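You operate a simulated robot arm through the tools that you are given. There is no shell and no other tool. Be economical: measure what you need, move in short steps, check, and stop when the job is done.

The job below is to be done with a simulated robot arm. You get a single attempt, and the scene is never put back.

JOB
Put the M5 gauge block from the top of the long bench on the bearing block there and the M4 gauge block on the top of the plate of the trial machine. Put the open green housing on the yellow bench top. Open the green bench drawer. Do these in any order.

Only the result counts: the job must be done as asked and must still hold three seconds after the hand-in. Knocking over, shifting, dropping, spilling or breaking anything else fails it.

ROBOT AND FRAMES
A 6-joint arm with a two-finger gripper on a trunk, on a base that drives. Base frame: it is fixed to the floor where the robot stands at the start and does not move with it; the origin is under the middle of the robot, x ahead of it, y to its left, z up; the surface under the hand at the start is at about z = 740. Readings come in mm, rad, newtons and seconds.
With the tool pointing down near the work surface it reaches from about 340 to 840 mm from the robot's upright axis, wherever it stands. Its first joint turns from -2.897 to 2.897 rad. Places, roughly: bearing block (5x6x3 cm) [700, 600, 800]; green bench drawer [1600, 1900, 600]; open green housing [-1000, 1500, 750]; top of the plate of the trial machine [1500, 600, 800]; yellow bench top [-1000, 0, 700]. Payload 2.45 kg.
The TCP is the grasp point between the finger pads, 20 mm short of the fingertips. In the tool frame z runs along the fingers and y along their closing line. Largest opening 140 mm; the body of the gripper starts 168 mm behind the TCP.
Orientation is told as [roll, pitch, yaw] about the base's x, y, z axes, in that order, counted from this pose: with the fingers straight down and closing along the base's y, the tool's x points along the base's -x, its y along +y and its z along -z.

CONTROLS
- The arm moves only by the tool play_rows. Its argument "deltas" is one flat list of numbers, 7 for each row, row after row: the turn, a rotation vector about the tool's x, y, z in units of 8 degrees (1.0 is 8 degrees), then the shift along the tool's x, y, z in units of 25 mm (1.0 is 25 mm), then the gripper command, from -1 (shut) to 1 (fully open), values between in proportion. In form: [wx, wy, wz, x, y, z, gripper, wx, wy, wz, x, y, z, gripper, ...]. A call has 1 to 8 rows; each row shifts and turns the commanded pose from where the row before left it, along the tool's axes as they then stand. A call with a number of a shift or a turn outside -1 to 1 is refused whole. Each row takes 0.2 s and may step no farther than 50 mm and 0.15 rad from the row before; otherwise, or with a gripper value out of range, the whole call is refused. A pose out of reach is approached as far as the arm can. The call stops where the force on the tool passes 40 N (or 10 N more than at its start, if that is more) or the arm is blocked; 0.2 s more then pass. Each finger travels about 45 mm/s and halts on what it meets, pressing with about 40 N; the grip force reading is that of the motor and also rises with nothing between the fingers. The clock runs only during rows and for 0.2 s after the last one: add rows that do not move to give the fingers time. The reply holds the time, the measured pose of the TCP, the force on the tool along the base axes, the opening and the grip force, in the units named above and with some noise, with the torque about the TCP (base axes, N m) and any sound that the robot's microphone picked up.
- Cameras (640 x 400 px; columns grow to the right, rows downward): "scene" is now at [54.5, 107.2, 1837.1]; the picture's right is [-0.58, -0.82, 0.00], its down [-0.76, 0.54, -0.36] and it looks along [0.30, -0.21, -0.93] (base axes); focal length 214 px, centre (320, 200). "wrist" rides on the gripper at [78, 11, -209] in the tool frame; the picture's right is [-0.14, 0.99, 0.00], its down [-0.92, -0.13, -0.37] and it looks along [-0.37, -0.05, 0.93] (tool axes); focal length 280 px, centre (320, 200). There is no depth. A picture from a camera that has moved, and an enlarged one, comes with that camera's place and axes in the base frame and with its lens. The place of the scene camera against the robot may be out by one fixed shift of up to 18 mm in any direction.
- get_image(camera): a new picture of that camera. It takes no simulated time.
- lift_body(by): slides the trunk up (or, below 0, down) by that many mm; the arm and the scene camera ride with it, the base frame stays. It gives what a move gives, with no picture.
- roll_base(legs): drives the robot by 1 to 6 legs, each [ahead, left, turn to the left] in mm, mm and rad, along the robot's own axes; the way and the turn of a leg run together, so that a leg with both is an arc; at most 1500 mm and 3.142 rad a leg. The arm and the cameras ride along, it lands a little off, and it stops where it bumps. It gives what a move gives.
- turn_head(pan, tilt): turns the head with the scene camera to pan (to the left, within 2.496 rad either way) and tilt (down, from -0.506 to 1.204), counted from straight ahead of the robot. It gives what a move gives.
- enlarge(camera, box): a new picture of the part [left, top, right, bottom] of that camera's present view, enlarged. It takes no simulated time.
- close_job(): hands the job in; it is judged then, once.

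Work in short steps. Places have to be worked out from the pictures, the camera data and where the tool is seen: move nearer, look again, correct. Check each grasp and each placing, and mend what went wrong. You have 165 turns and 128 pictures in all, those below and enlarged ones among them. Open the gripper and draw the arm clear of the work before you hand the job in, unless the task says otherwise; then end with one line.

The tools are called after "Request:" by a JSON object that holds its "method" and its "body". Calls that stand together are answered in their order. play_rows: Moves the arm, as the interface text tells. Its arguments: {"type":"object","properties":{"deltas":{"type":"array","items":{"type":"number"}}},"required":["deltas"]} The other tools are called the same way: lift_body (by) slides the trunk up or down; roll_base (legs) drives the base; turn_head (pan, tilt) turns the head that bears the scene camera; get_image (camera) takes a picture; enlarge (camera, box) takes an enlarged picture of a part of a camera's view; close_job () hands the job in.

At the start:

```text
time: 0.0
ee_pos: [422.7, 256.0, 1048.9]
ee_rot: [0.002, -0.001, 0.001]
wrist_force: [-0.6, 0.3, -0.4]
moment: [0.03, 0.0, 0.0]
opening: 140.2
gripper_force: 0.1
trunk travel left (down, up): [-100.0, 130.0]
robot x, y, heading: [-1.9, 2.8, -0.002]
head pan, tilt: [-0.613, 1.201]
```

scene: 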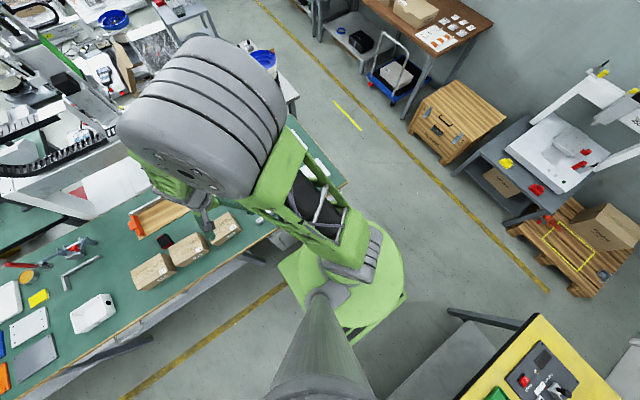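
wrist: 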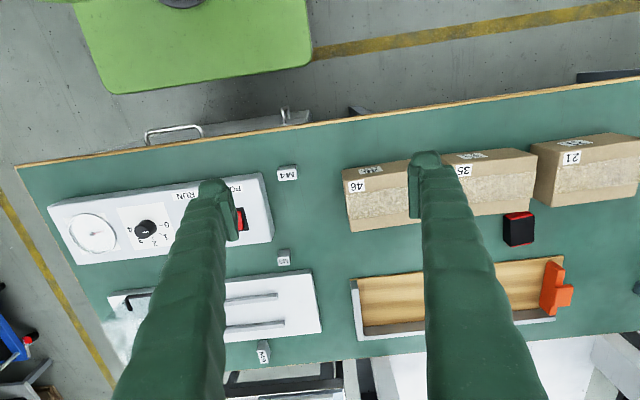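

I see three small labelled blocks in the wrist view; I enlarge to read the labels.

Request:
{"method": "enlarge", "body": {"camera": "wrist", "box": [220, 140, 380, 240]}}

Request:
{"method": "enlarge", "body": {"camera": "wrist", "box": [200, 220, 360, 400]}}

Request:
{"method": "turn_head", "body": {"pan": 0.6, "tilt": 0.7}}

```text
4.00 times, centred on (300, 190) of wrist
camera zoom: at [344.7, 266.9, 1257.9], right [0.14, 0.99, 0.0], down [0.92, -0.13, 0.37], along [0.37, -0.05, -0.93], focal length 1122 px, centre (400, 240)
```

zoom: 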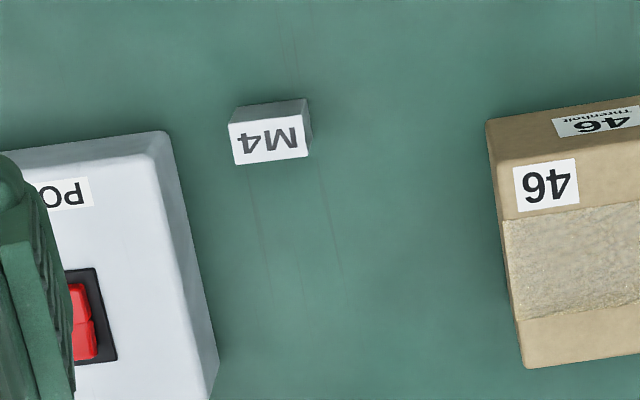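

```text
2.22 times, centred on (280, 310) of wrist
camera zoom: at [344.7, 266.9, 1257.9], right [0.14, 0.99, 0.0], down [0.92, -0.13, 0.37], along [0.37, -0.05, -0.93], focal length 623 px, centre (409, -44)
```

zoom: 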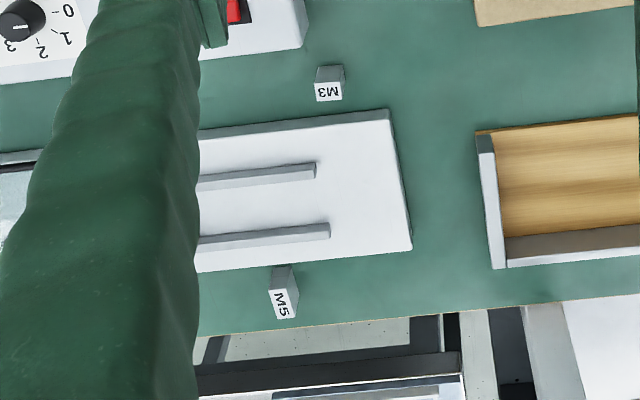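

```text
time: 1.4
ee_pos: [423.1, 255.5, 1049.9]
ee_rot: [0.0, 0.001, -0.002]
wrist_force: [0.2, 0.4, 0.3]
moment: [0.0, 0.01, 0.0]
opening: 140.0
gripper_force: 0.1
trunk travel left (down, up): [-100.0, 130.0]
robot x, y, heading: [-1.4, -1.9, -0.003]
head pan, tilt: [0.6, 0.7]
```

Labels read: M4 near (≈486,187), M5 at the far edge. Now look at the scene from above.

Request:
{"method": "get_image", "body": {"camera": "scene"}}

Request:
{"method": "turn_head", "body": {"pan": 0.0, "tilt": 0.6}}

Request:
{"method": "get_image", "body": {"camera": "scene"}}

Request:
{"method": "turn_head", "body": {"pan": 2.2, "tilt": 0.6}}

Request:
{"method": "get_image", "body": {"camera": "scene"}}

Request:
{"method": "turn_head", "body": {"pan": -2.2, "tilt": 0.6}}

Request:
{"method": "get_image", "body": {"camera": "scene"}}

```text
123 pictures are left
camera scene: at [78.9, 187.3, 1873.0], right [0.56, -0.83, 0.0], down [-0.53, -0.36, -0.76], along [0.63, 0.43, -0.64], focal length 214 px, centre (320, 200)
```

scene: 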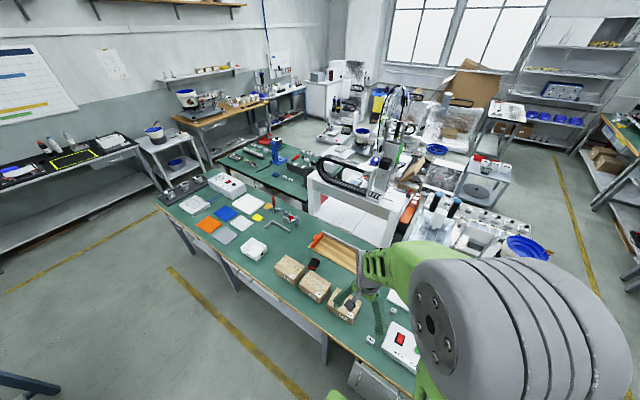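

```text
time: 2.4
ee_pos: [423.8, 256.5, 1049.5]
ee_rot: [0.001, 0.001, -0.001]
wrist_force: [0.2, 0.0, -0.3]
moment: [0.02, 0.01, 0.01]
opening: 140.1
gripper_force: 0.1
trunk travel left (down, up): [-100.0, 130.0]
robot x, y, heading: [2.0, -1.6, -0.001]
head pan, tilt: [0.0, 0.6]
```

```text
122 pictures are left
camera scene: at [97.2, 139.5, 1881.7], right [0.0, -1.0, 0.0], down [-0.57, 0.0, -0.82], along [0.82, 0.0, -0.57], focal length 214 px, centre (320, 200)
```

scene: 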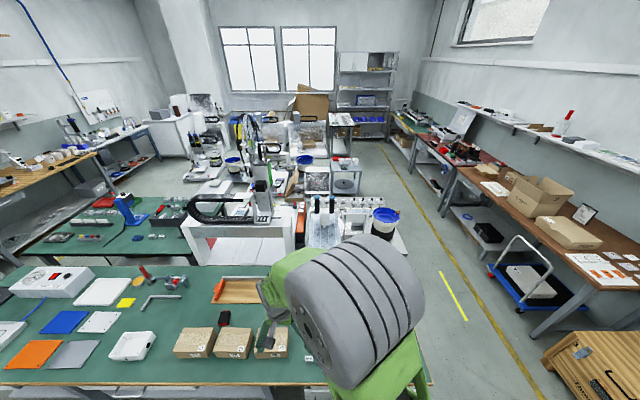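

```text
time: 4.5
ee_pos: [422.1, 256.8, 1048.2]
ee_rot: [0.0, 0.0, 0.0]
wrist_force: [0.4, 0.4, -0.2]
moment: [0.0, -0.03, -0.01]
opening: 139.9
gripper_force: 0.0
trunk travel left (down, up): [-100.0, 130.0]
robot x, y, heading: [-0.4, -1.4, 0.003]
head pan, tilt: [2.201, 0.6]
```

```text
121 pictures are left
camera scene: at [-43.2, 210.8, 1881.7], right [0.81, 0.59, 0.0], down [0.33, -0.46, -0.83], along [-0.49, 0.67, -0.56], focal length 214 px, centre (320, 200)
```

scene: 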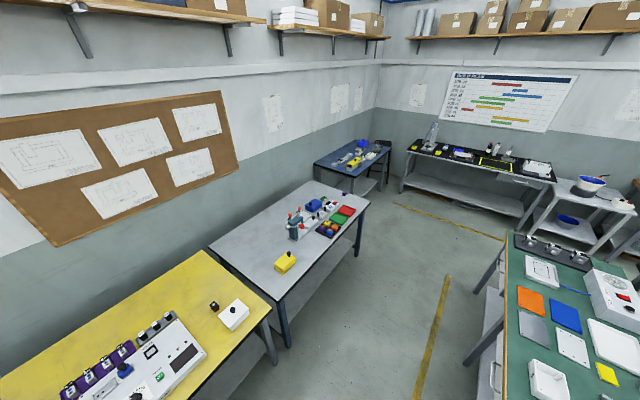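

```text
time: 8.0
ee_pos: [424.4, 255.8, 1049.4]
ee_rot: [0.001, -0.001, 0.0]
wrist_force: [0.3, -0.7, -0.4]
moment: [-0.01, 0.03, 0.01]
opening: 140.3
gripper_force: 0.0
trunk travel left (down, up): [-100.0, 130.0]
robot x, y, heading: [-2.2, -2.1, -0.002]
head pan, tilt: [-2.201, 0.6]
```

```text
120 pictures are left
camera scene: at [-43.3, 68.0, 1881.7], right [-0.81, 0.59, 0.0], down [0.33, 0.46, -0.83], along [-0.49, -0.67, -0.56], focal length 214 px, centre (320, 200)
```

scene: 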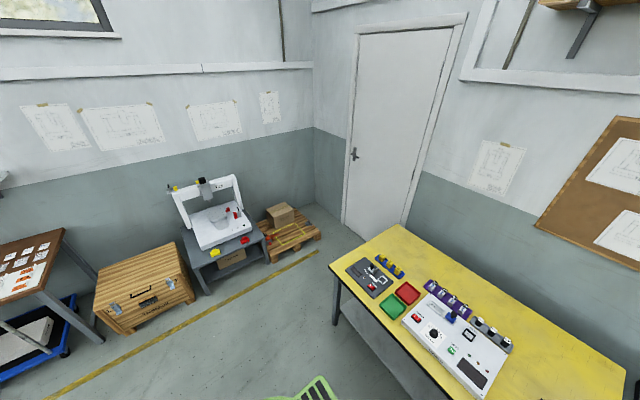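

Look at the housing bench, and at the trial machine and second bench, enlarged.

Request:
{"method": "turn_head", "body": {"pan": 2.2, "tilt": 0.6}}

Request:
{"method": "enlarge", "body": {"camera": "scene", "box": [250, 170, 390, 290]}}

Request:
{"method": "turn_head", "body": {"pan": 0.3, "tilt": 0.6}}

Request:
{"method": "enlarge", "body": {"camera": "scene", "box": [120, 140, 320, 260]}}

Request:
{"method": "enlarge", "body": {"camera": "scene", "box": [280, 120, 480, 250]}}

Request:
{"method": "enlarge", "body": {"camera": "scene", "box": [50, 220, 400, 400]}}

```text
time: 11.5
ee_pos: [422.5, 256.8, 1049.7]
ee_rot: [0.002, -0.001, 0.001]
wrist_force: [0.7, 0.4, -0.8]
moment: [0.04, 0.03, -0.02]
opening: 139.9
gripper_force: 0.2
trunk travel left (down, up): [-100.0, 130.0]
robot x, y, heading: [2.9, 0.7, 0.001]
head pan, tilt: [2.201, 0.6]
```

```text
3.33 times, centred on (320, 230) of scene
camera zoom: at [-43.3, 210.8, 1881.7], right [0.81, 0.59, 0.0], down [0.33, -0.46, -0.83], along [-0.49, 0.67, -0.56], focal length 715 px, centre (320, 100)
```

zoom: 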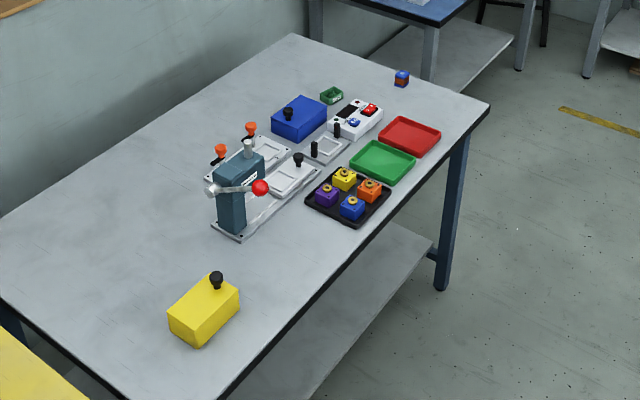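

```text
time: 13.4
ee_pos: [423.0, 256.2, 1050.2]
ee_rot: [0.001, 0.0, 0.0]
wrist_force: [0.4, -0.3, 0.1]
moment: [-0.02, 0.01, -0.03]
opening: 139.8
gripper_force: 0.1
trunk travel left (down, up): [-100.0, 130.0]
robot x, y, heading: [0.7, 0.7, 0.001]
head pan, tilt: [0.3, 0.6]
```

```text
3.20 times, centred on (220, 200) of scene
camera zoom: at [93.2, 165.6, 1881.7], right [0.3, -0.96, 0.0], down [-0.54, -0.17, -0.83], along [0.79, 0.24, -0.56], focal length 686 px, centre (640, 200)
```

zoom: 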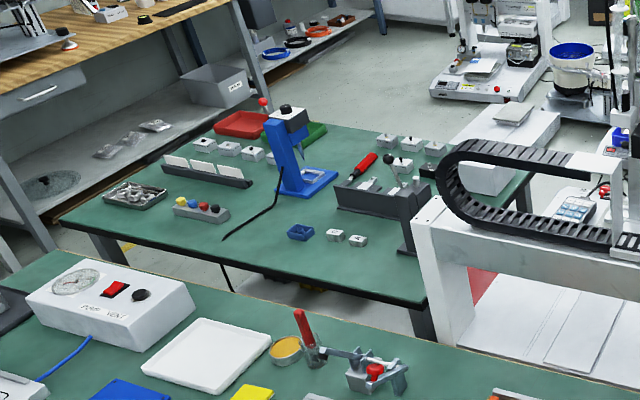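

```text
3.08 times, centred on (380, 185) of scene
camera zoom: at [93.2, 165.6, 1881.7], right [0.3, -0.96, 0.0], down [-0.54, -0.17, -0.83], along [0.79, 0.24, -0.56], focal length 660 px, centre (135, 246)
```

zoom: 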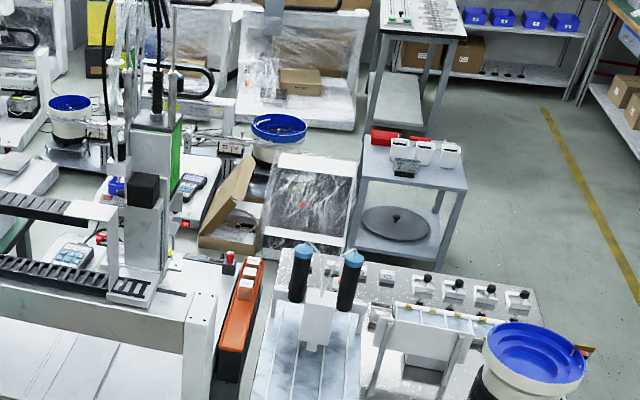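

```text
1.83 times, centred on (225, 310) of scene
camera zoom: at [93.2, 165.6, 1881.7], right [0.3, -0.96, 0.0], down [-0.54, -0.17, -0.83], along [0.79, 0.24, -0.56], focal length 392 px, centre (494, -1)
```

zoom: 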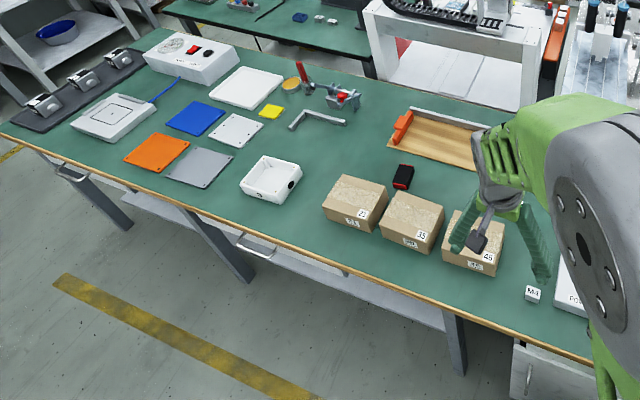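

Enlarge the candidate bearing block (the black/red block) and the long bench around it.

Request:
{"method": "enlarge", "body": {"camera": "scene", "box": [220, 270, 320, 340]}}

Request:
{"method": "enlarge", "body": {"camera": "wrist", "box": [440, 180, 640, 330]}}

```text
5.71 times, centred on (270, 305) of scene
camera zoom: at [93.2, 165.6, 1881.7], right [0.3, -0.96, 0.0], down [-0.54, -0.17, -0.83], along [0.79, 0.24, -0.56], focal length 1226 px, centre (606, -400)
```

zoom: 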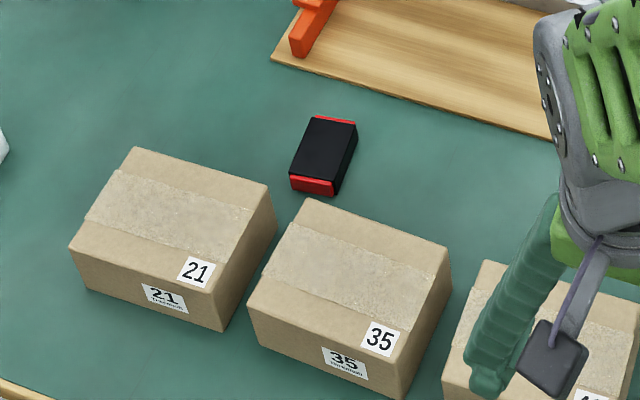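

```text
2.67 times, centred on (540, 255) of wrist
camera zoom: at [344.7, 266.9, 1257.9], right [0.14, 0.99, 0.0], down [0.92, -0.13, 0.37], along [0.37, -0.05, -0.93], focal length 748 px, centre (-267, 53)
```

zoom: 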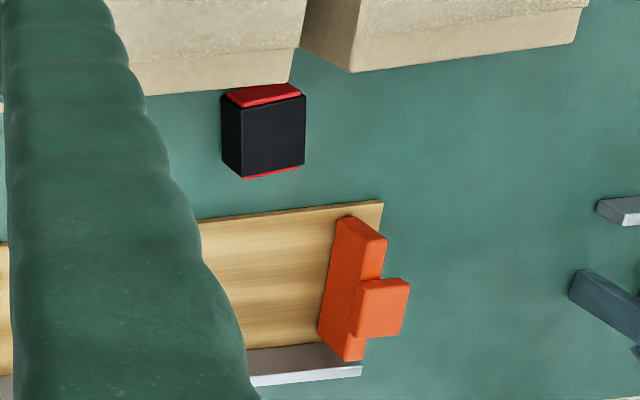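

The black block (≈5×6 cm) at about (657, 624) must be the bearing block. I move above M4 with the fingers half open for a closer look.

Request:
{"method": "play_rows", "body": {"deltas": [0, 0, 0, -0.42, -0.46, 1, 0, 0, 0, 0, -0.42, -0.46, 1, 0, 0, 0, 0, -0.42, -0.46, 1, 0, 0, 0, 0, -0.42, -0.46, 1, 0, 0, 0, 0, -0.42, -0.46, 1, 0, 0, 0, 0, -0.42, -0.46, 1, 0]}}

Request:
{"method": "get_image", "body": {"camera": "wrist"}}

```text
time: 14.8
ee_pos: [484.8, 186.0, 898.5]
ee_rot: [0.001, 0.0, 0.0]
wrist_force: [0.3, 0.3, -0.8]
moment: [0.02, 0.02, 0.0]
opening: 70.0
gripper_force: 0.1
trunk travel left (down, up): [-100.0, 130.0]
robot x, y, heading: [-0.3, 2.0, -0.003]
head pan, tilt: [0.3, 0.6]
```

```text
113 pictures are left
camera wrist: at [407.0, 196.2, 1106.6], right [0.14, 0.99, 0.0], down [0.92, -0.13, 0.37], along [0.36, -0.05, -0.93], focal length 280 px, centre (320, 200)
```

wrist: 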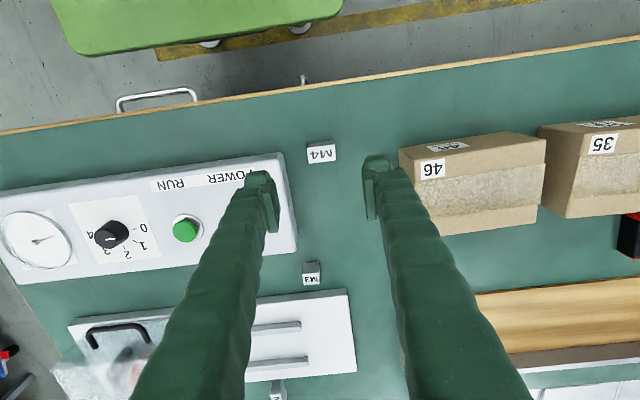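

M4 sits near (478,189); I enlarge to get its size and tilt.

Request:
{"method": "enlarge", "body": {"camera": "wrist", "box": [280, 120, 360, 180]}}

```text
6.67 times, centred on (320, 150) of wrist
camera zoom: at [407.0, 196.2, 1106.6], right [0.14, 0.99, 0.0], down [0.92, -0.13, 0.37], along [0.36, -0.05, -0.93], focal length 1869 px, centre (320, 533)
```

zoom: 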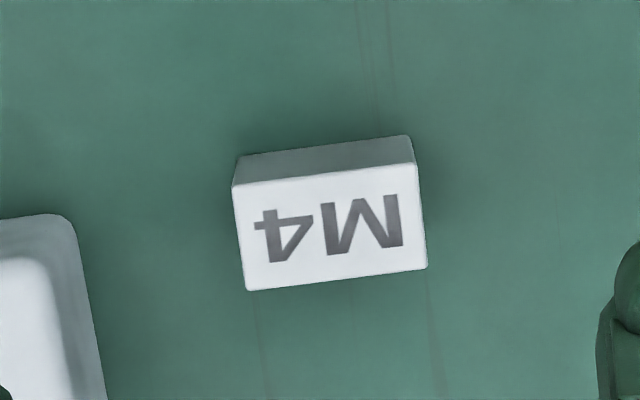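

M4 is about 34×20×22 mm with its long side along y. M5 lies far (x≈930), so I creep the base 125 mm towards the bench (front clearance ≈155 mm by the wrist view) to bring M5 and the bearing block into reach.

Request:
{"method": "roll_base", "body": {"legs": [[120, 0, 0]]}}

Request:
{"method": "get_image", "body": {"camera": "wrist"}}

```text
time: 16.0
ee_pos: [558.5, 185.6, 899.2]
ee_rot: [0.001, -0.001, 0.004]
wrist_force: [0.0, 0.3, 0.3]
moment: [0.02, -0.06, 0.03]
opening: 69.8
gripper_force: 0.1
trunk travel left (down, up): [-100.0, 130.0]
robot x, y, heading: [75.0, -3.4, 0.004]
head pan, tilt: [0.3, 0.6]
stopped in leg 1: the robot was blocked; the commanded pose is now the measured one
```

```text
111 pictures are left
camera wrist: at [480.9, 196.7, 1107.0], right [0.13, 0.99, 0.0], down [0.92, -0.12, 0.37], along [0.37, -0.05, -0.93], focal length 280 px, centre (320, 200)
```

wrist: 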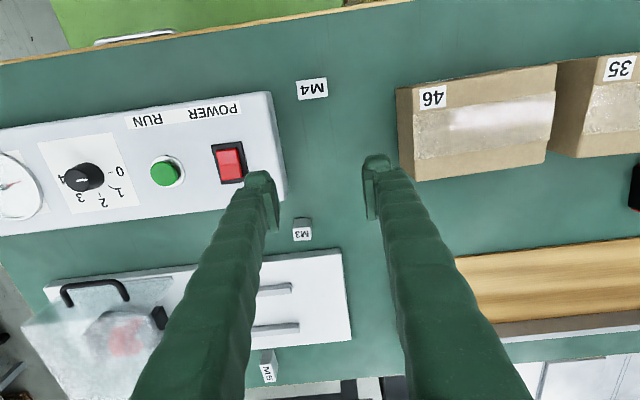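

Blocked after 75 mm, but M4 measures at the same place, so nothing moved. M5 is at ≈(928,45); I move the hand forward at safe height for a closer look.

Request:
{"method": "play_rows", "body": {"deltas": [0, 0, 0, -1, -0.3, -0.2, 0, 0, 0, 0, -1, -0.3, -0.2, 0, 0, 0, 0, -1, -0.3, -0.2, 0, 0, 0, 0, -1, -0.3, -0.2, 0, 0, 0, 0, -1, -0.3, -0.2, 0, 0, 0, 0, -1, -0.3, -0.2, 0, 0, 0, 0, -1, -0.3, -0.2, 0, 0, 0, 0, -1, -0.3, -0.2, 0]}}

Request:
{"method": "get_image", "body": {"camera": "wrist"}}

```text
time: 17.8
ee_pos: [763.1, 126.2, 936.9]
ee_rot: [0.0, 0.001, 0.005]
wrist_force: [-0.3, 0.1, 0.3]
moment: [-0.02, -0.02, 0.0]
opening: 70.0
gripper_force: 0.0
trunk travel left (down, up): [-100.0, 130.0]
robot x, y, heading: [78.2, -2.8, 0.006]
head pan, tilt: [0.3, 0.6]
```

```text
110 pictures are left
camera wrist: at [684.3, 136.2, 1145.7], right [0.13, 0.99, 0.0], down [0.92, -0.12, 0.37], along [0.37, -0.05, -0.93], focal length 280 px, centre (320, 200)
```

wrist: 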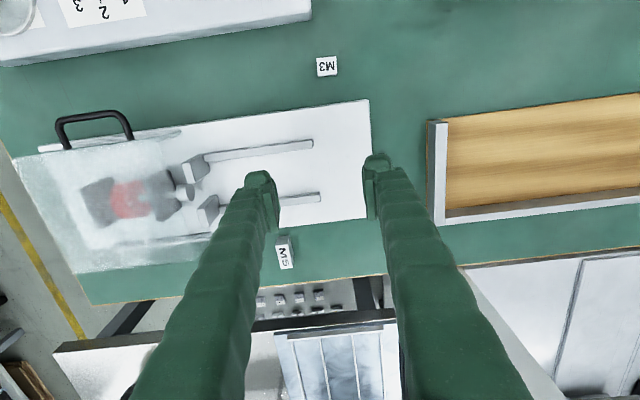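

M5 confirmed at ≈(927,45), its long side along x, 855 mm from the axis. I tilt the tool 16° outward to gain reach and go above it.

Request:
{"method": "play_rows", "body": {"deltas": [0, -1, 0, 0, 0, 0, -0.286, 0, -1, 0, 0, 0, 0, -0.286, 0, 0, 0, -0.884, -0.538, 0.809, -0.286, 0, 0, 0, -0.884, -0.538, 0.809, -0.286, 0, 0, 0, -0.884, -0.538, 0.809, -0.286, 0, 0, 0, -0.884, -0.538, 0.809, -0.286, 0, 0, 0, -0.884, -0.538, 0.809, -0.286, 0, 0, 0, -0.884, -0.538, 0.809, -0.286]}}

Request:
{"method": "get_image", "body": {"camera": "wrist"}}

```text
time: 19.6
ee_pos: [923.8, 47.3, 858.7]
ee_rot: [0.001, -0.279, 0.003]
wrist_force: [0.9, -0.4, 0.0]
moment: [0.01, 0.03, -0.01]
opening: 50.1
gripper_force: 0.1
trunk travel left (down, up): [-100.0, 130.0]
robot x, y, heading: [76.7, -3.8, 0.006]
head pan, tilt: [0.3, 0.6]
```

```text
109 pictures are left
camera wrist: at [791.0, 56.8, 1038.0], right [0.13, 0.99, 0.04], down [0.78, -0.12, 0.61], along [0.61, -0.05, -0.79], focal length 280 px, centre (320, 200)
```

wrist: 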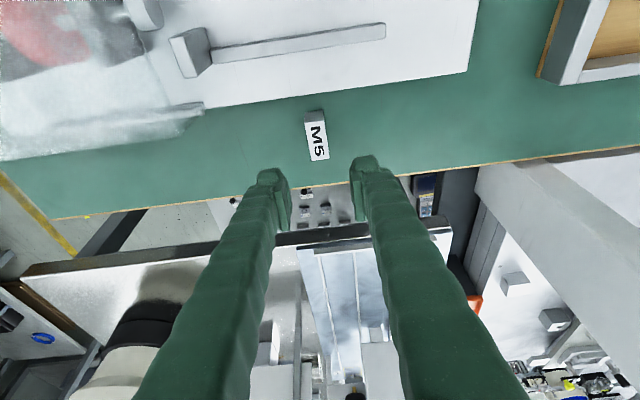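

M5 at (923.5, 46.3); I descend straight to z≈770.

Request:
{"method": "play_rows", "body": {"deltas": [0, 0, 0, 0.272, -0.01, 0.847, -0.286, 0, 0, 0, 0.272, -0.01, 0.847, -0.286, 0, 0, 0, 0.272, -0.01, 0.847, -0.286, 0, 0, 0, 0.272, -0.01, 0.847, -0.286]}}

Request:
{"method": "get_image", "body": {"camera": "wrist"}}

```text
time: 20.6
ee_pos: [919.8, 44.5, 770.2]
ee_rot: [0.001, -0.28, 0.007]
wrist_force: [0.4, -0.8, -0.2]
moment: [0.01, 0.01, 0.01]
opening: 50.0
gripper_force: 0.1
trunk travel left (down, up): [-100.0, 130.0]
robot x, y, heading: [75.5, -3.8, 0.01]
head pan, tilt: [0.3, 0.6]
```

```text
108 pictures are left
camera wrist: at [786.8, 56.1, 947.4], right [0.13, 0.99, 0.04], down [0.78, -0.12, 0.61], along [0.61, -0.05, -0.79], focal length 280 px, centre (320, 200)
```

wrist: 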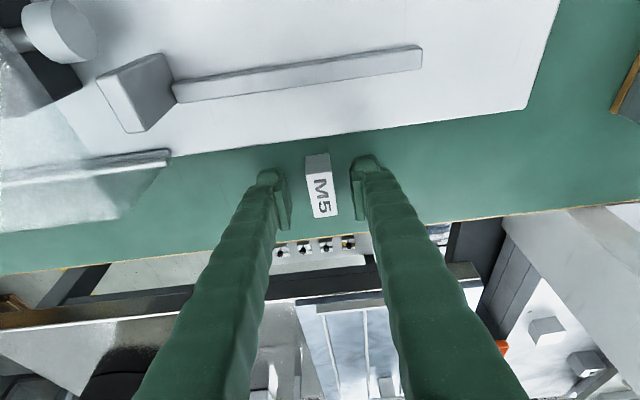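

Block sits between the pads; close and lift.

Request:
{"method": "play_rows", "body": {"deltas": [0, 0, 0, 0, 0, 0, -1, 0, 0, 0, 0, 0, 0, -1, 0, 0, 0, 0, 0, 0, -1, 0, 0, 0, 0, 0, 0, -1]}}

Request:
{"method": "play_rows", "body": {"deltas": [0, 0, 0, -0.276, 0, -0.961, -1, 0, 0, 0, -0.276, 0, -0.961, -1, 0, 0, 0, -0.276, 0, -0.961, -1, 0, 0, 0, -0.276, 0, -0.961, -1, 0, 0, 0, -0.276, 0, -0.961, -1]}}

Request:
{"method": "get_image", "body": {"camera": "wrist"}}

```text
time: 21.6
ee_pos: [919.5, 45.9, 769.2]
ee_rot: [0.0, -0.28, 0.004]
wrist_force: [-0.3, 0.2, -0.3]
moment: [-0.02, -0.03, 0.0]
opening: 18.8
gripper_force: 40.2
trunk travel left (down, up): [-100.0, 130.0]
robot x, y, heading: [78.6, -0.3, 0.007]
head pan, tilt: [0.3, 0.6]
```

```text
time: 22.8
ee_pos: [917.7, 46.8, 896.4]
ee_rot: [0.001, -0.281, 0.004]
wrist_force: [-0.9, -0.1, -1.7]
moment: [0.0, 0.02, 0.02]
opening: 18.7
gripper_force: 39.9
trunk travel left (down, up): [-100.0, 130.0]
robot x, y, heading: [75.5, -2.7, -0.001]
head pan, tilt: [0.3, 0.6]
```

```text
107 pictures are left
camera wrist: at [785.8, 57.1, 1074.7], right [0.13, 0.99, 0.04], down [0.78, -0.12, 0.61], along [0.61, -0.05, -0.79], focal length 280 px, centre (320, 200)
```

wrist: 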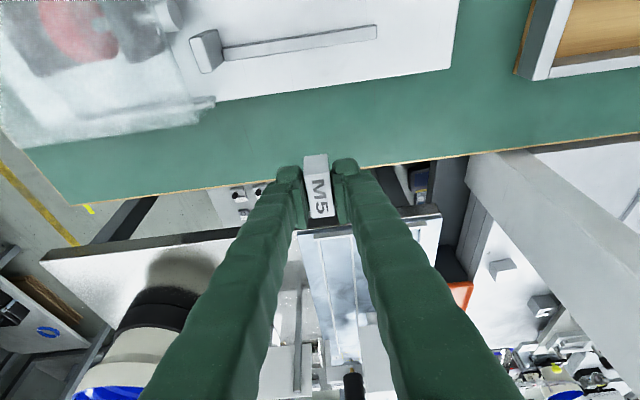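

M5 held (18.7 mm). I raise further, then back off 75 mm and slide left 330 mm so the bearing block is well in reach.

Request:
{"method": "play_rows", "body": {"deltas": [0, 0, 0, -0.276, 0, -0.961, -1, 0, 0, 0, -0.276, 0, -0.961, -1, 0, 0, 0, 0.961, 0, -0.276, -1, 0, 0, 0, 0.961, 0, -0.276, -1, 0, 0, 0, 0.961, 0, -0.276, -1, 0, 0, 0, 0.961, 0, -0.276, -1]}}

Request:
{"method": "roll_base", "body": {"legs": [[-75, 0, 0], [0, 330, 0]]}}

Request:
{"method": "get_image", "body": {"camera": "wrist"}}

```text
time: 24.2
ee_pos: [816.2, 46.4, 942.8]
ee_rot: [0.0, -0.279, 0.005]
wrist_force: [-0.3, -0.1, -1.0]
moment: [0.01, -0.04, 0.0]
opening: 18.8
gripper_force: 40.1
trunk travel left (down, up): [-100.0, 130.0]
robot x, y, heading: [78.2, -0.1, 0.008]
head pan, tilt: [0.3, 0.6]
```

```text
time: 28.3
ee_pos: [744.7, 375.3, 943.9]
ee_rot: [0.0, -0.278, -0.001]
wrist_force: [0.6, 0.3, -1.8]
moment: [-0.02, -0.02, -0.02]
opening: 18.9
gripper_force: 40.4
trunk travel left (down, up): [-100.0, 130.0]
robot x, y, heading: [2.8, 331.4, 0.002]
head pan, tilt: [0.3, 0.6]
```

```text
106 pictures are left
camera wrist: at [612.1, 385.5, 1122.2], right [0.13, 0.99, 0.04], down [0.78, -0.13, 0.61], along [0.61, -0.05, -0.79], focal length 280 px, centre (320, 200)
```

wrist: 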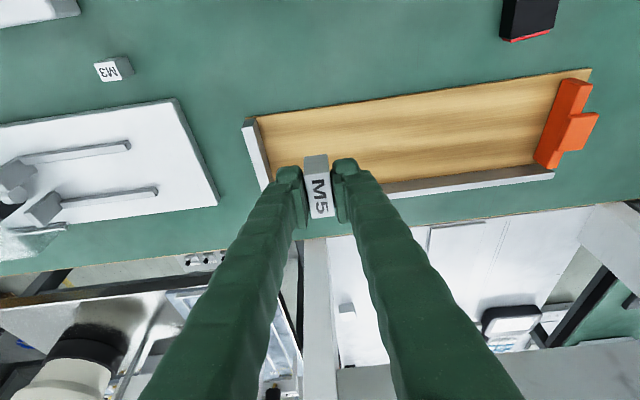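

Moving over towards the bearing block, keeping height.

Request:
{"method": "play_rows", "body": {"deltas": [0, 0, 0, 0.442, 1, -0.127, -1, 0, 0, 0, 0.442, 1, -0.127, -1, 0, 0, 0, 0.442, 1, -0.127, -1, 0, 0, 0, 0.442, 1, -0.127, -1, 0, 0, 0, 0.442, 1, -0.127, -1, 0, 0, 0, 0.442, 1, -0.127, -1, 0, 0, 0, 0.442, 1, -0.127, -1, 0, 0, 0, 0.442, 1, -0.127, -1]}}

Request:
{"method": "get_image", "body": {"camera": "wrist"}}

```text
time: 30.1
ee_pos: [653.6, 577.6, 944.8]
ee_rot: [0.001, -0.279, 0.002]
wrist_force: [0.6, -0.5, -2.3]
moment: [0.01, 0.01, -0.01]
opening: 18.6
gripper_force: 40.0
trunk travel left (down, up): [-100.0, 130.0]
robot x, y, heading: [3.4, 325.3, 0.001]
head pan, tilt: [0.3, 0.6]
```

```text
105 pictures are left
camera wrist: at [520.2, 588.4, 1124.0], right [0.13, 0.99, 0.04], down [0.78, -0.13, 0.61], along [0.61, -0.05, -0.79], focal length 280 px, centre (320, 200)
```

wrist: 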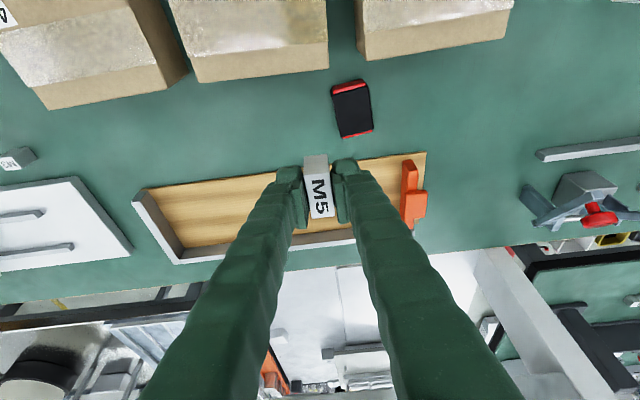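

Enlarge the bearing block for an accurate centre.

Request:
{"method": "enlarge", "body": {"camera": "wrist", "box": [310, 70, 400, 150]}}

```text
5.00 times, centred on (355, 110) of wrist
camera zoom: at [520.2, 588.4, 1124.0], right [0.13, 0.99, 0.04], down [0.78, -0.13, 0.61], along [0.61, -0.05, -0.79], focal length 1402 px, centre (145, 650)
```

zoom: 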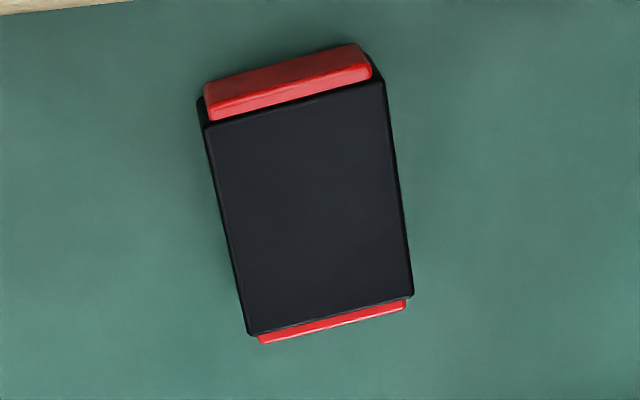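

Top face centre ≈(658, 628, 770). Move over and down to z≈830 first.

Request:
{"method": "play_rows", "body": {"deltas": [0, 0, 0, 0, 1, 0, -1, 0, 0, 0, 0, 1, 0, -1, 0, 0, 0, 0.254, 0, 0.884, -1, 0, 0, 0, 0.254, 0, 0.884, -1, 0, 0, 0, 0.254, 0, 0.884, -1, 0, 0, 0, 0.254, 0, 0.884, -1, 0, 0, 0, 0.254, 0, 0.884, -1]}}

Request:
{"method": "get_image", "body": {"camera": "wrist"}}

```text
time: 31.7
ee_pos: [653.7, 624.2, 828.3]
ee_rot: [0.0, -0.278, 0.001]
wrist_force: [-0.3, -0.3, -2.8]
moment: [0.03, 0.05, 0.01]
opening: 19.0
gripper_force: 39.9
trunk travel left (down, up): [-100.0, 130.0]
robot x, y, heading: [2.8, 330.5, 0.001]
head pan, tilt: [0.3, 0.6]
```

```text
103 pictures are left
camera wrist: at [521.6, 635.3, 1006.3], right [0.13, 0.99, 0.04], down [0.78, -0.13, 0.61], along [0.61, -0.05, -0.79], focal length 280 px, centre (320, 200)
```

wrist: 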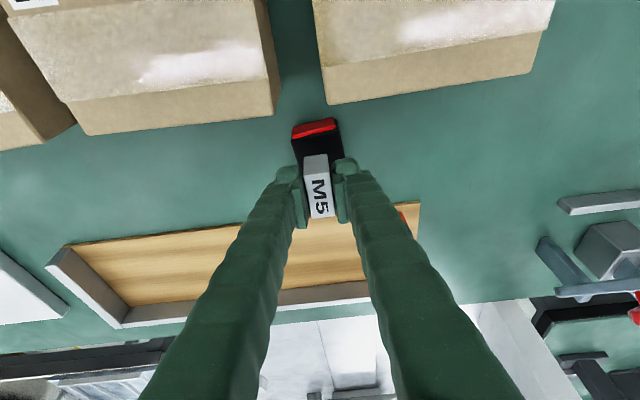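

Aligned; descend to just at contact height.

Request:
{"method": "play_rows", "body": {"deltas": [0, 0, 0, 0.148, 0.06, 0.515, -1, 0, 0, 0, 0.148, 0.06, 0.515, -1]}}

Request:
{"method": "get_image", "body": {"camera": "wrist"}}

```text
time: 32.3
ee_pos: [654.1, 627.8, 800.5]
ee_rot: [0.0, -0.279, 0.001]
wrist_force: [0.2, -0.2, -1.1]
moment: [0.0, 0.0, 0.02]
opening: 18.7
gripper_force: 40.5
trunk travel left (down, up): [-100.0, 130.0]
robot x, y, heading: [4.5, 332.8, 0.001]
head pan, tilt: [0.3, 0.6]
```

```text
102 pictures are left
camera wrist: at [520.5, 639.0, 980.1], right [0.13, 0.99, 0.04], down [0.78, -0.13, 0.61], along [0.61, -0.05, -0.79], focal length 280 px, centre (320, 200)
```

wrist: 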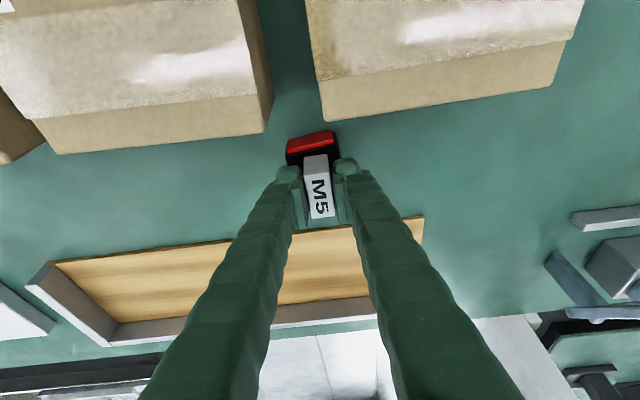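

Enlarge to check placement before release.

Request:
{"method": "enlarge", "body": {"camera": "wrist", "box": [270, 110, 370, 230]}}

```text
3.33 times, centred on (320, 170) of wrist
camera zoom: at [520.5, 639.0, 980.1], right [0.13, 0.99, 0.04], down [0.78, -0.13, 0.61], along [0.61, -0.05, -0.79], focal length 935 px, centre (320, 300)
```

zoom: 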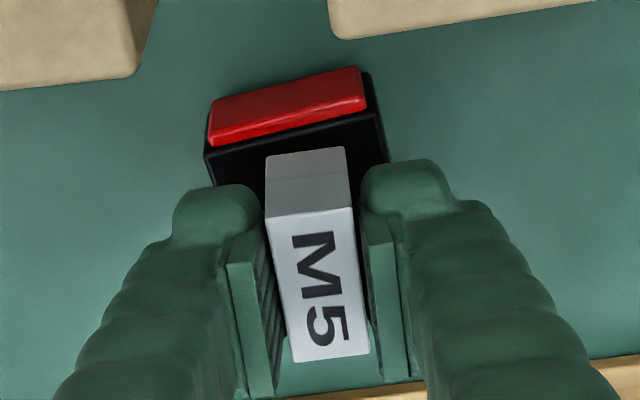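

Block's near face sits ~7 mm in from the bearing edge; I nudge 4 mm forward and lower 2 mm to feel contact.

Request:
{"method": "play_rows", "body": {"deltas": [0, 0, 0, -0.154, 0, 0.044, -1, 0, 0, 0, 0.011, 0, 0.0385, -1, 0, 0, 0, 0.011, 0, 0.0385, -1]}}

```text
time: 33.1
ee_pos: [656.3, 627.7, 799.9]
ee_rot: [0.001, -0.277, -0.001]
wrist_force: [0.1, -0.6, -1.9]
moment: [-0.02, -0.03, -0.04]
opening: 18.9
gripper_force: 39.3
trunk travel left (down, up): [-100.0, 130.0]
robot x, y, heading: [6.6, 329.5, 0.003]
head pan, tilt: [0.3, 0.6]
```

Request:
{"method": "play_rows", "body": {"deltas": [0, 0, 0, 0.011, 0, 0.0385, -1, 0, 0, 0, 0.011, 0, 0.0385, -1, 0, 0, 0, 0, 0, 0, -1]}}

```text
time: 33.9
ee_pos: [656.3, 626.2, 796.0]
ee_rot: [-0.001, -0.278, -0.001]
wrist_force: [0.3, -0.2, -1.8]
moment: [0.0, 0.01, -0.02]
opening: 18.6
gripper_force: 40.5
trunk travel left (down, up): [-100.0, 130.0]
robot x, y, heading: [6.8, 332.6, 0.002]
head pan, tilt: [0.3, 0.6]
```

No contact force yet; lower another few millimetres in 1 mm steps.

Request:
{"method": "play_rows", "body": {"deltas": [0, 0, 0, 0.011, 0, 0.0385, -1, 0, 0, 0, 0.011, 0, 0.0385, -1, 0, 0, 0, 0, 0, 0, -1]}}

Request:
{"method": "enlarge", "body": {"camera": "wrist", "box": [270, 110, 370, 230]}}

```text
time: 34.7
ee_pos: [656.9, 627.2, 794.9]
ee_rot: [-0.001, -0.281, 0.001]
wrist_force: [0.0, 0.7, -0.9]
moment: [0.01, 0.01, 0.0]
opening: 18.7
gripper_force: 40.3
trunk travel left (down, up): [-100.0, 130.0]
robot x, y, heading: [-2.1, 331.4, 0.0]
head pan, tilt: [0.3, 0.6]
```

```text
3.33 times, centred on (320, 170) of wrist
camera zoom: at [523.1, 638.8, 973.7], right [0.13, 0.99, 0.04], down [0.78, -0.13, 0.61], along [0.61, -0.05, -0.79], focal length 935 px, centre (320, 300)
```

zoom: 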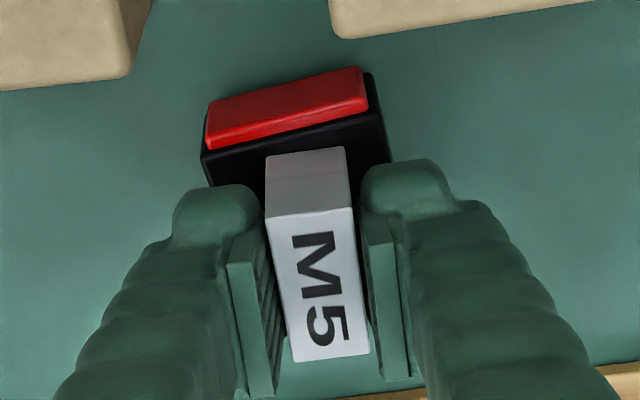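

Still free; keep lowering gently.

Request:
{"method": "play_rows", "body": {"deltas": [0, 0, 0, 0.011, 0, 0.0385, -1, 0, 0, 0, 0.011, 0, 0.0385, -1, 0, 0, 0, 0.011, 0, 0.0385, -1, 0, 0, 0, 0, 0, 0, -1]}}

```text
time: 35.7
ee_pos: [655.7, 629.0, 795.7]
ee_rot: [0.001, -0.284, 0.001]
wrist_force: [-2.7, 0.2, 26.4]
moment: [-0.03, 0.4, -0.02]
opening: 18.7
gripper_force: 40.1
trunk travel left (down, up): [-100.0, 130.0]
robot x, y, heading: [2.0, 329.6, 0.001]
head pan, tilt: [0.3, 0.6]
```

Contact felt (26 N). Relieve 1.5 mm, then open, then rise.

Request:
{"method": "play_rows", "body": {"deltas": [0, 0, 0, -0.016, 0, -0.055, -1, 0, 0, 0, 0, 0, 0, -0.4, 0, 0, 0, 0, 0, 0, -0.4, 0, 0, 0, 0, 0, 0, -0.4]}}

Request:
{"method": "play_rows", "body": {"deltas": [0, 0, 0, -0.276, 0, -0.961, -0.4, 0, 0, 0, -0.276, 0, -0.961, -0.4, 0, 0, 0, -0.276, 0, -0.961, -0.4, 0, 0, 0, -0.276, 0, -0.961, -0.4, 0, 0, 0, -0.276, 0, -0.961, -0.4, 0, 0, 0, -0.276, 0, -0.961, -0.4]}}

Request:
{"method": "enlarge", "body": {"camera": "wrist", "box": [250, 60, 390, 200]}}

```text
time: 36.7
ee_pos: [655.9, 628.0, 793.1]
ee_rot: [-0.001, -0.279, 0.002]
wrist_force: [0.5, 0.6, -0.1]
moment: [-0.02, 0.03, 0.03]
opening: 42.1
gripper_force: 0.2
trunk travel left (down, up): [-100.0, 130.0]
robot x, y, heading: [3.1, 331.3, 0.002]
head pan, tilt: [0.3, 0.6]
```

```text
time: 38.1
ee_pos: [654.2, 627.4, 944.9]
ee_rot: [-0.002, -0.279, -0.001]
wrist_force: [-0.8, 0.3, 0.3]
moment: [-0.01, -0.01, 0.01]
opening: 41.9
gripper_force: 0.0
trunk travel left (down, up): [-100.0, 130.0]
robot x, y, heading: [0.8, 336.2, -0.001]
head pan, tilt: [0.3, 0.6]
```

```text
2.86 times, centred on (320, 130) of wrist
camera zoom: at [522.2, 637.6, 1123.3], right [0.13, 0.99, 0.04], down [0.78, -0.13, 0.61], along [0.61, -0.05, -0.79], focal length 801 px, centre (320, 400)
```

zoom: 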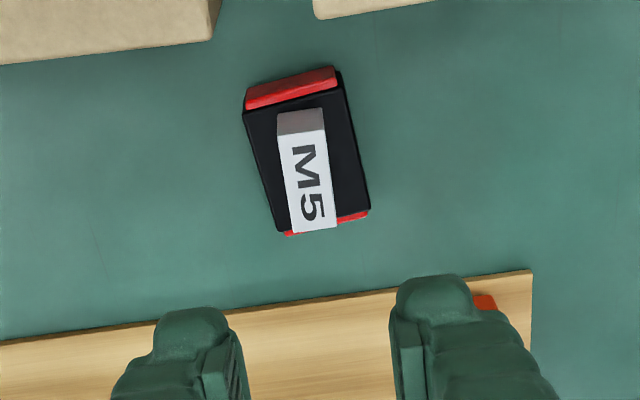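

M5 lies firmly on the bearing block. Now back to M4: untilt the tool and travel.

Request:
{"method": "play_rows", "body": {"deltas": [0, 1, 0, 0, 0, 0, 0, 0, 1, 0, 0, 0, 0, 0, 0, 0, 0, 0.389, -0.976, 0, 0, 0, 0, 0, 0.389, -0.976, 0, 0, 0, 0, 0, 0.389, -0.976, 0, 0, 0, 0, 0, 0.389, -0.976, 0, 0, 0, 0, 0, 0.389, -0.976, 0, 0, 0, 0, 0, 0.389, -0.976, 0, 0]}}

Request:
{"method": "play_rows", "body": {"deltas": [0, 0, 0, 0.389, -0.976, 0, 0, 0, 0, 0, 0.389, -0.976, 0, 0, 0, 0, 0, 0.389, -0.976, 0, 0, 0, 0, 0, 0.389, -0.976, 0, 0, 0, 0, 0, 0.389, -0.976, 0, 0, 0, 0, 0, 0.389, -0.976, 0, 0, 0, 0, 0, 0.389, -0.976, 0, 0, 0, 0, 0, 0.389, -0.976, 0, 0]}}

Request:
{"method": "play_rows", "body": {"deltas": [0, 0, 0, 0.389, -0.976, 0, 0, 0, 0, 0, 0.389, -0.976, 0, 0, 0, 0, 0, 0.389, -0.976, 0, 0, 0, 0, 0, 0.389, -0.976, 0, 0]}}

Request:
{"method": "play_rows", "body": {"deltas": [0, 0, -1, 0, 0, 0, 0, 0, 0, -1, 0, 0, 0, 0, 0, 0, -1, 0, 0, 0, 0, 0, 0, -1, 0, 0, 0, 0, 0, 0, -1, 0, 0, 0, 0, 0, 0, -1, 0, 0, 0, 0, 0, 0, -1, 0, 0, 0, 0, 0, 0, -1, 0, 0, 0, 0]}}

Request:
{"method": "play_rows", "body": {"deltas": [0, 0, -1, 0, 0, 0, 0, 0, 0, -1, 0, 0, 0, 0, 0, 0, -1, 0, 0, 0, 0, 0, 0, -0.25, 0, 0, 0, 0]}}

Request:
{"method": "get_image", "body": {"camera": "wrist"}}

```text
time: 39.9
ee_pos: [597.2, 479.2, 943.0]
ee_rot: [-0.002, 0.001, -0.001]
wrist_force: [-0.6, 0.2, -0.1]
moment: [0.02, -0.01, 0.03]
opening: 69.5
gripper_force: 0.1
trunk travel left (down, up): [-100.0, 130.0]
robot x, y, heading: [4.5, 330.8, 0.002]
head pan, tilt: [0.3, 0.6]
```

```text
time: 41.7
ee_pos: [520.6, 285.3, 945.7]
ee_rot: [-0.001, -0.001, -0.001]
wrist_force: [-0.8, 0.4, -0.3]
moment: [0.01, 0.01, -0.03]
opening: 69.8
gripper_force: 0.1
trunk travel left (down, up): [-100.0, 130.0]
robot x, y, heading: [5.1, 328.4, 0.003]
head pan, tilt: [0.3, 0.6]
```

```text
time: 42.7
ee_pos: [480.9, 187.0, 941.9]
ee_rot: [0.0, 0.0, 0.0]
wrist_force: [0.4, 0.5, 0.1]
moment: [0.02, -0.02, 0.0]
opening: 70.0
gripper_force: 0.0
trunk travel left (down, up): [-100.0, 130.0]
robot x, y, heading: [1.4, 330.5, 0.002]
head pan, tilt: [0.3, 0.6]
```

```text
time: 44.5
ee_pos: [481.1, 187.5, 942.7]
ee_rot: [0.0, 0.001, 1.121]
wrist_force: [-0.3, 1.0, 0.0]
moment: [-0.01, 0.02, -0.01]
opening: 69.7
gripper_force: 0.1
trunk travel left (down, up): [-100.0, 130.0]
robot x, y, heading: [3.7, 333.5, 0.002]
head pan, tilt: [0.3, 0.6]
```

```text
time: 45.5
ee_pos: [482.9, 187.8, 943.4]
ee_rot: [-0.001, 0.001, 1.572]
wrist_force: [0.3, 0.2, 0.1]
moment: [-0.02, 0.0, 0.01]
opening: 70.2
gripper_force: 0.1
trunk travel left (down, up): [-100.0, 130.0]
robot x, y, heading: [5.4, 332.9, -0.003]
head pan, tilt: [0.3, 0.6]
```

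```text
98 pictures are left
camera wrist: at [471.8, 110.3, 1151.9], right [-0.99, 0.14, 0.0], down [0.13, 0.92, 0.37], along [0.05, 0.37, -0.93], focal length 280 px, centre (320, 200)
```

wrist: 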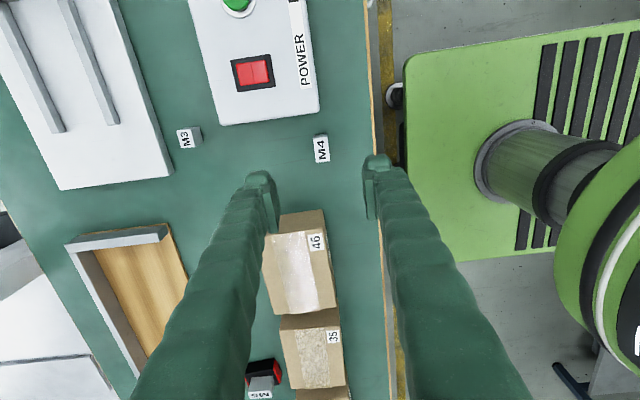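

M4 at (481,189.7); descend most of the way.

Request:
{"method": "play_rows", "body": {"deltas": [0, 0, 0, -0.07, 0.09, 0.95, -0.2, 0, 0, 0, 0, 0, 0.95, -0.2, 0, 0, 0, 0, 0, 0.95, -0.2, 0, 0, 0, 0, 0, 0.95, -0.2, 0, 0, 0, 0, 0, 0.95, -0.2, 0, 0, 0, 0, 0, 0.95, -0.2]}}

Request:
{"method": "enlarge", "body": {"camera": "wrist", "box": [240, 110, 400, 230]}}

```text
time: 46.9
ee_pos: [479.5, 189.1, 800.1]
ee_rot: [-0.001, -0.001, 1.571]
wrist_force: [-0.2, 0.3, -0.8]
moment: [0.0, -0.01, 0.0]
opening: 56.0
gripper_force: 0.1
trunk travel left (down, up): [-100.0, 130.0]
robot x, y, heading: [5.6, 328.7, 0.002]
head pan, tilt: [0.3, 0.6]
```

```text
3.33 times, centred on (320, 170) of wrist
camera zoom: at [469.0, 111.7, 1008.9], right [-0.99, 0.14, 0.0], down [0.13, 0.92, 0.37], along [0.05, 0.37, -0.93], focal length 935 px, centre (320, 300)
```

zoom: 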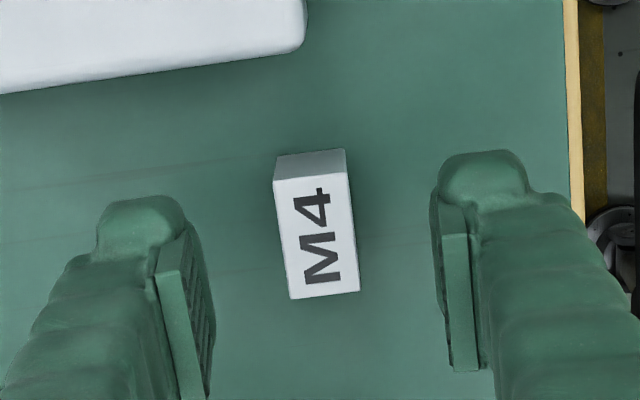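

Good; last 36 mm, then close and lift.

Request:
{"method": "play_rows", "body": {"deltas": [0, 0, 0, -0.07, -0.03, 0.7, -0.2, 0, 0, 0, 0, 0, 0.72, -0.2, 0, 0, 0, 0, 0, 0, -0.2]}}

Request:
{"method": "play_rows", "body": {"deltas": [0, 0, 0, 0, 0, 0, -1, 0, 0, 0, 0, 0, 0, -1, 0, 0, 0, 0, 0, 0, -1, 0, 0, 0, 0, 0, 0, -1]}}

Request:
{"method": "play_rows", "body": {"deltas": [0, 0, 0, 0, 0, -1, -1, 0, 0, 0, 0, 0, -1, -1, 0, 0, 0, 0, 0, -1, -1, 0, 0, 0, 0, 0, -1, -1, 0, 0, 0, 0, 0, -1, -1, 0, 0, 0, 0, 0, -1, -1, 0, 0, 0, 0, 0, -1, -1, 0, 0, 0, 0, 0, -1, -1]}}

Request:
{"method": "get_image", "body": {"camera": "wrist"}}

```text
time: 47.7
ee_pos: [479.0, 193.4, 764.7]
ee_rot: [-0.002, -0.001, 1.572]
wrist_force: [-0.4, -0.3, 0.7]
moment: [0.01, 0.02, 0.0]
opening: 55.9
gripper_force: 0.1
trunk travel left (down, up): [-100.0, 130.0]
robot x, y, heading: [2.6, 331.0, 0.002]
head pan, tilt: [0.3, 0.6]
```

```text
time: 48.7
ee_pos: [479.3, 192.8, 765.6]
ee_rot: [0.001, -0.002, 1.571]
wrist_force: [0.1, 0.4, -1.5]
moment: [0.0, -0.04, 0.01]
opening: 18.7
gripper_force: 39.1
trunk travel left (down, up): [-100.0, 130.0]
robot x, y, heading: [1.7, 331.7, 0.002]
head pan, tilt: [0.3, 0.6]
```

```text
time: 50.5
ee_pos: [480.6, 192.3, 964.7]
ee_rot: [0.0, -0.001, 1.572]
wrist_force: [0.3, -0.3, -2.5]
moment: [0.0, -0.02, -0.01]
opening: 18.9
gripper_force: 39.6
trunk travel left (down, up): [-100.0, 130.0]
robot x, y, heading: [5.1, 329.9, -0.001]
head pan, tilt: [0.3, 0.6]
```

```text
96 pictures are left
camera wrist: at [469.4, 114.7, 1173.2], right [-0.99, 0.14, 0.0], down [0.13, 0.92, 0.37], along [0.05, 0.37, -0.93], focal length 280 px, centre (320, 200)
```

wrist: 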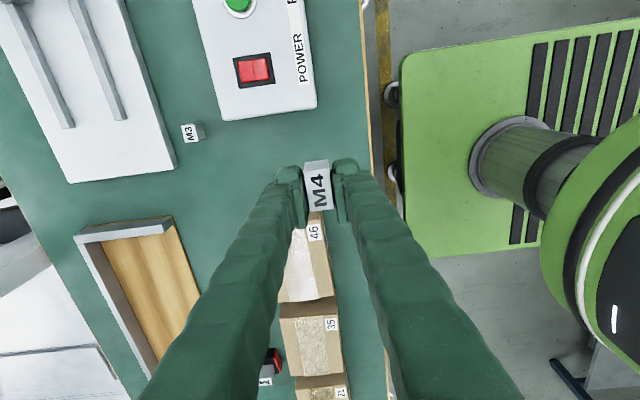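

M4 held. Now survey the trial machine and the ways to it.

Request:
{"method": "turn_head", "body": {"pan": 0.1, "tilt": 0.5}}

Request:
{"method": "get_image", "body": {"camera": "scene"}}

Request:
{"method": "enlarge", "body": {"camera": "scene", "box": [200, 120, 440, 270]}}

```text
time: 51.2
ee_pos: [480.9, 192.2, 964.2]
ee_rot: [0.0, 0.0, 1.57]
wrist_force: [-0.7, -1.2, -1.1]
moment: [0.03, 0.01, -0.01]
opening: 18.7
gripper_force: 39.8
trunk travel left (down, up): [-100.0, 130.0]
robot x, y, heading: [4.2, 331.1, -0.004]
head pan, tilt: [0.099, 0.499]
```

```text
95 pictures are left
camera scene: at [102.5, 479.1, 1890.7], right [0.1, -0.99, 0.0], down [-0.48, -0.05, -0.88], along [0.87, 0.09, -0.48], focal length 214 px, centre (320, 200)
```

scene: 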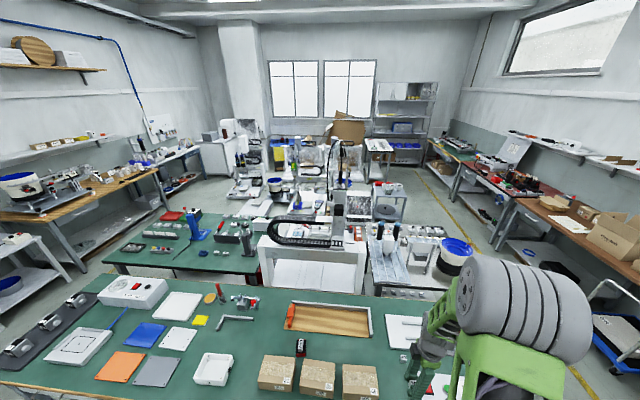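

```text
2.67 times, centred on (320, 195) of scene
camera zoom: at [102.5, 479.1, 1890.7], right [0.1, -0.99, 0.0], down [-0.48, -0.05, -0.88], along [0.87, 0.09, -0.48], focal length 572 px, centre (320, 213)
```

zoom: 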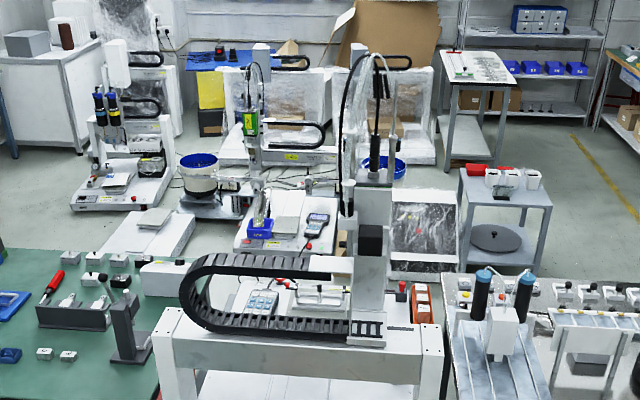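

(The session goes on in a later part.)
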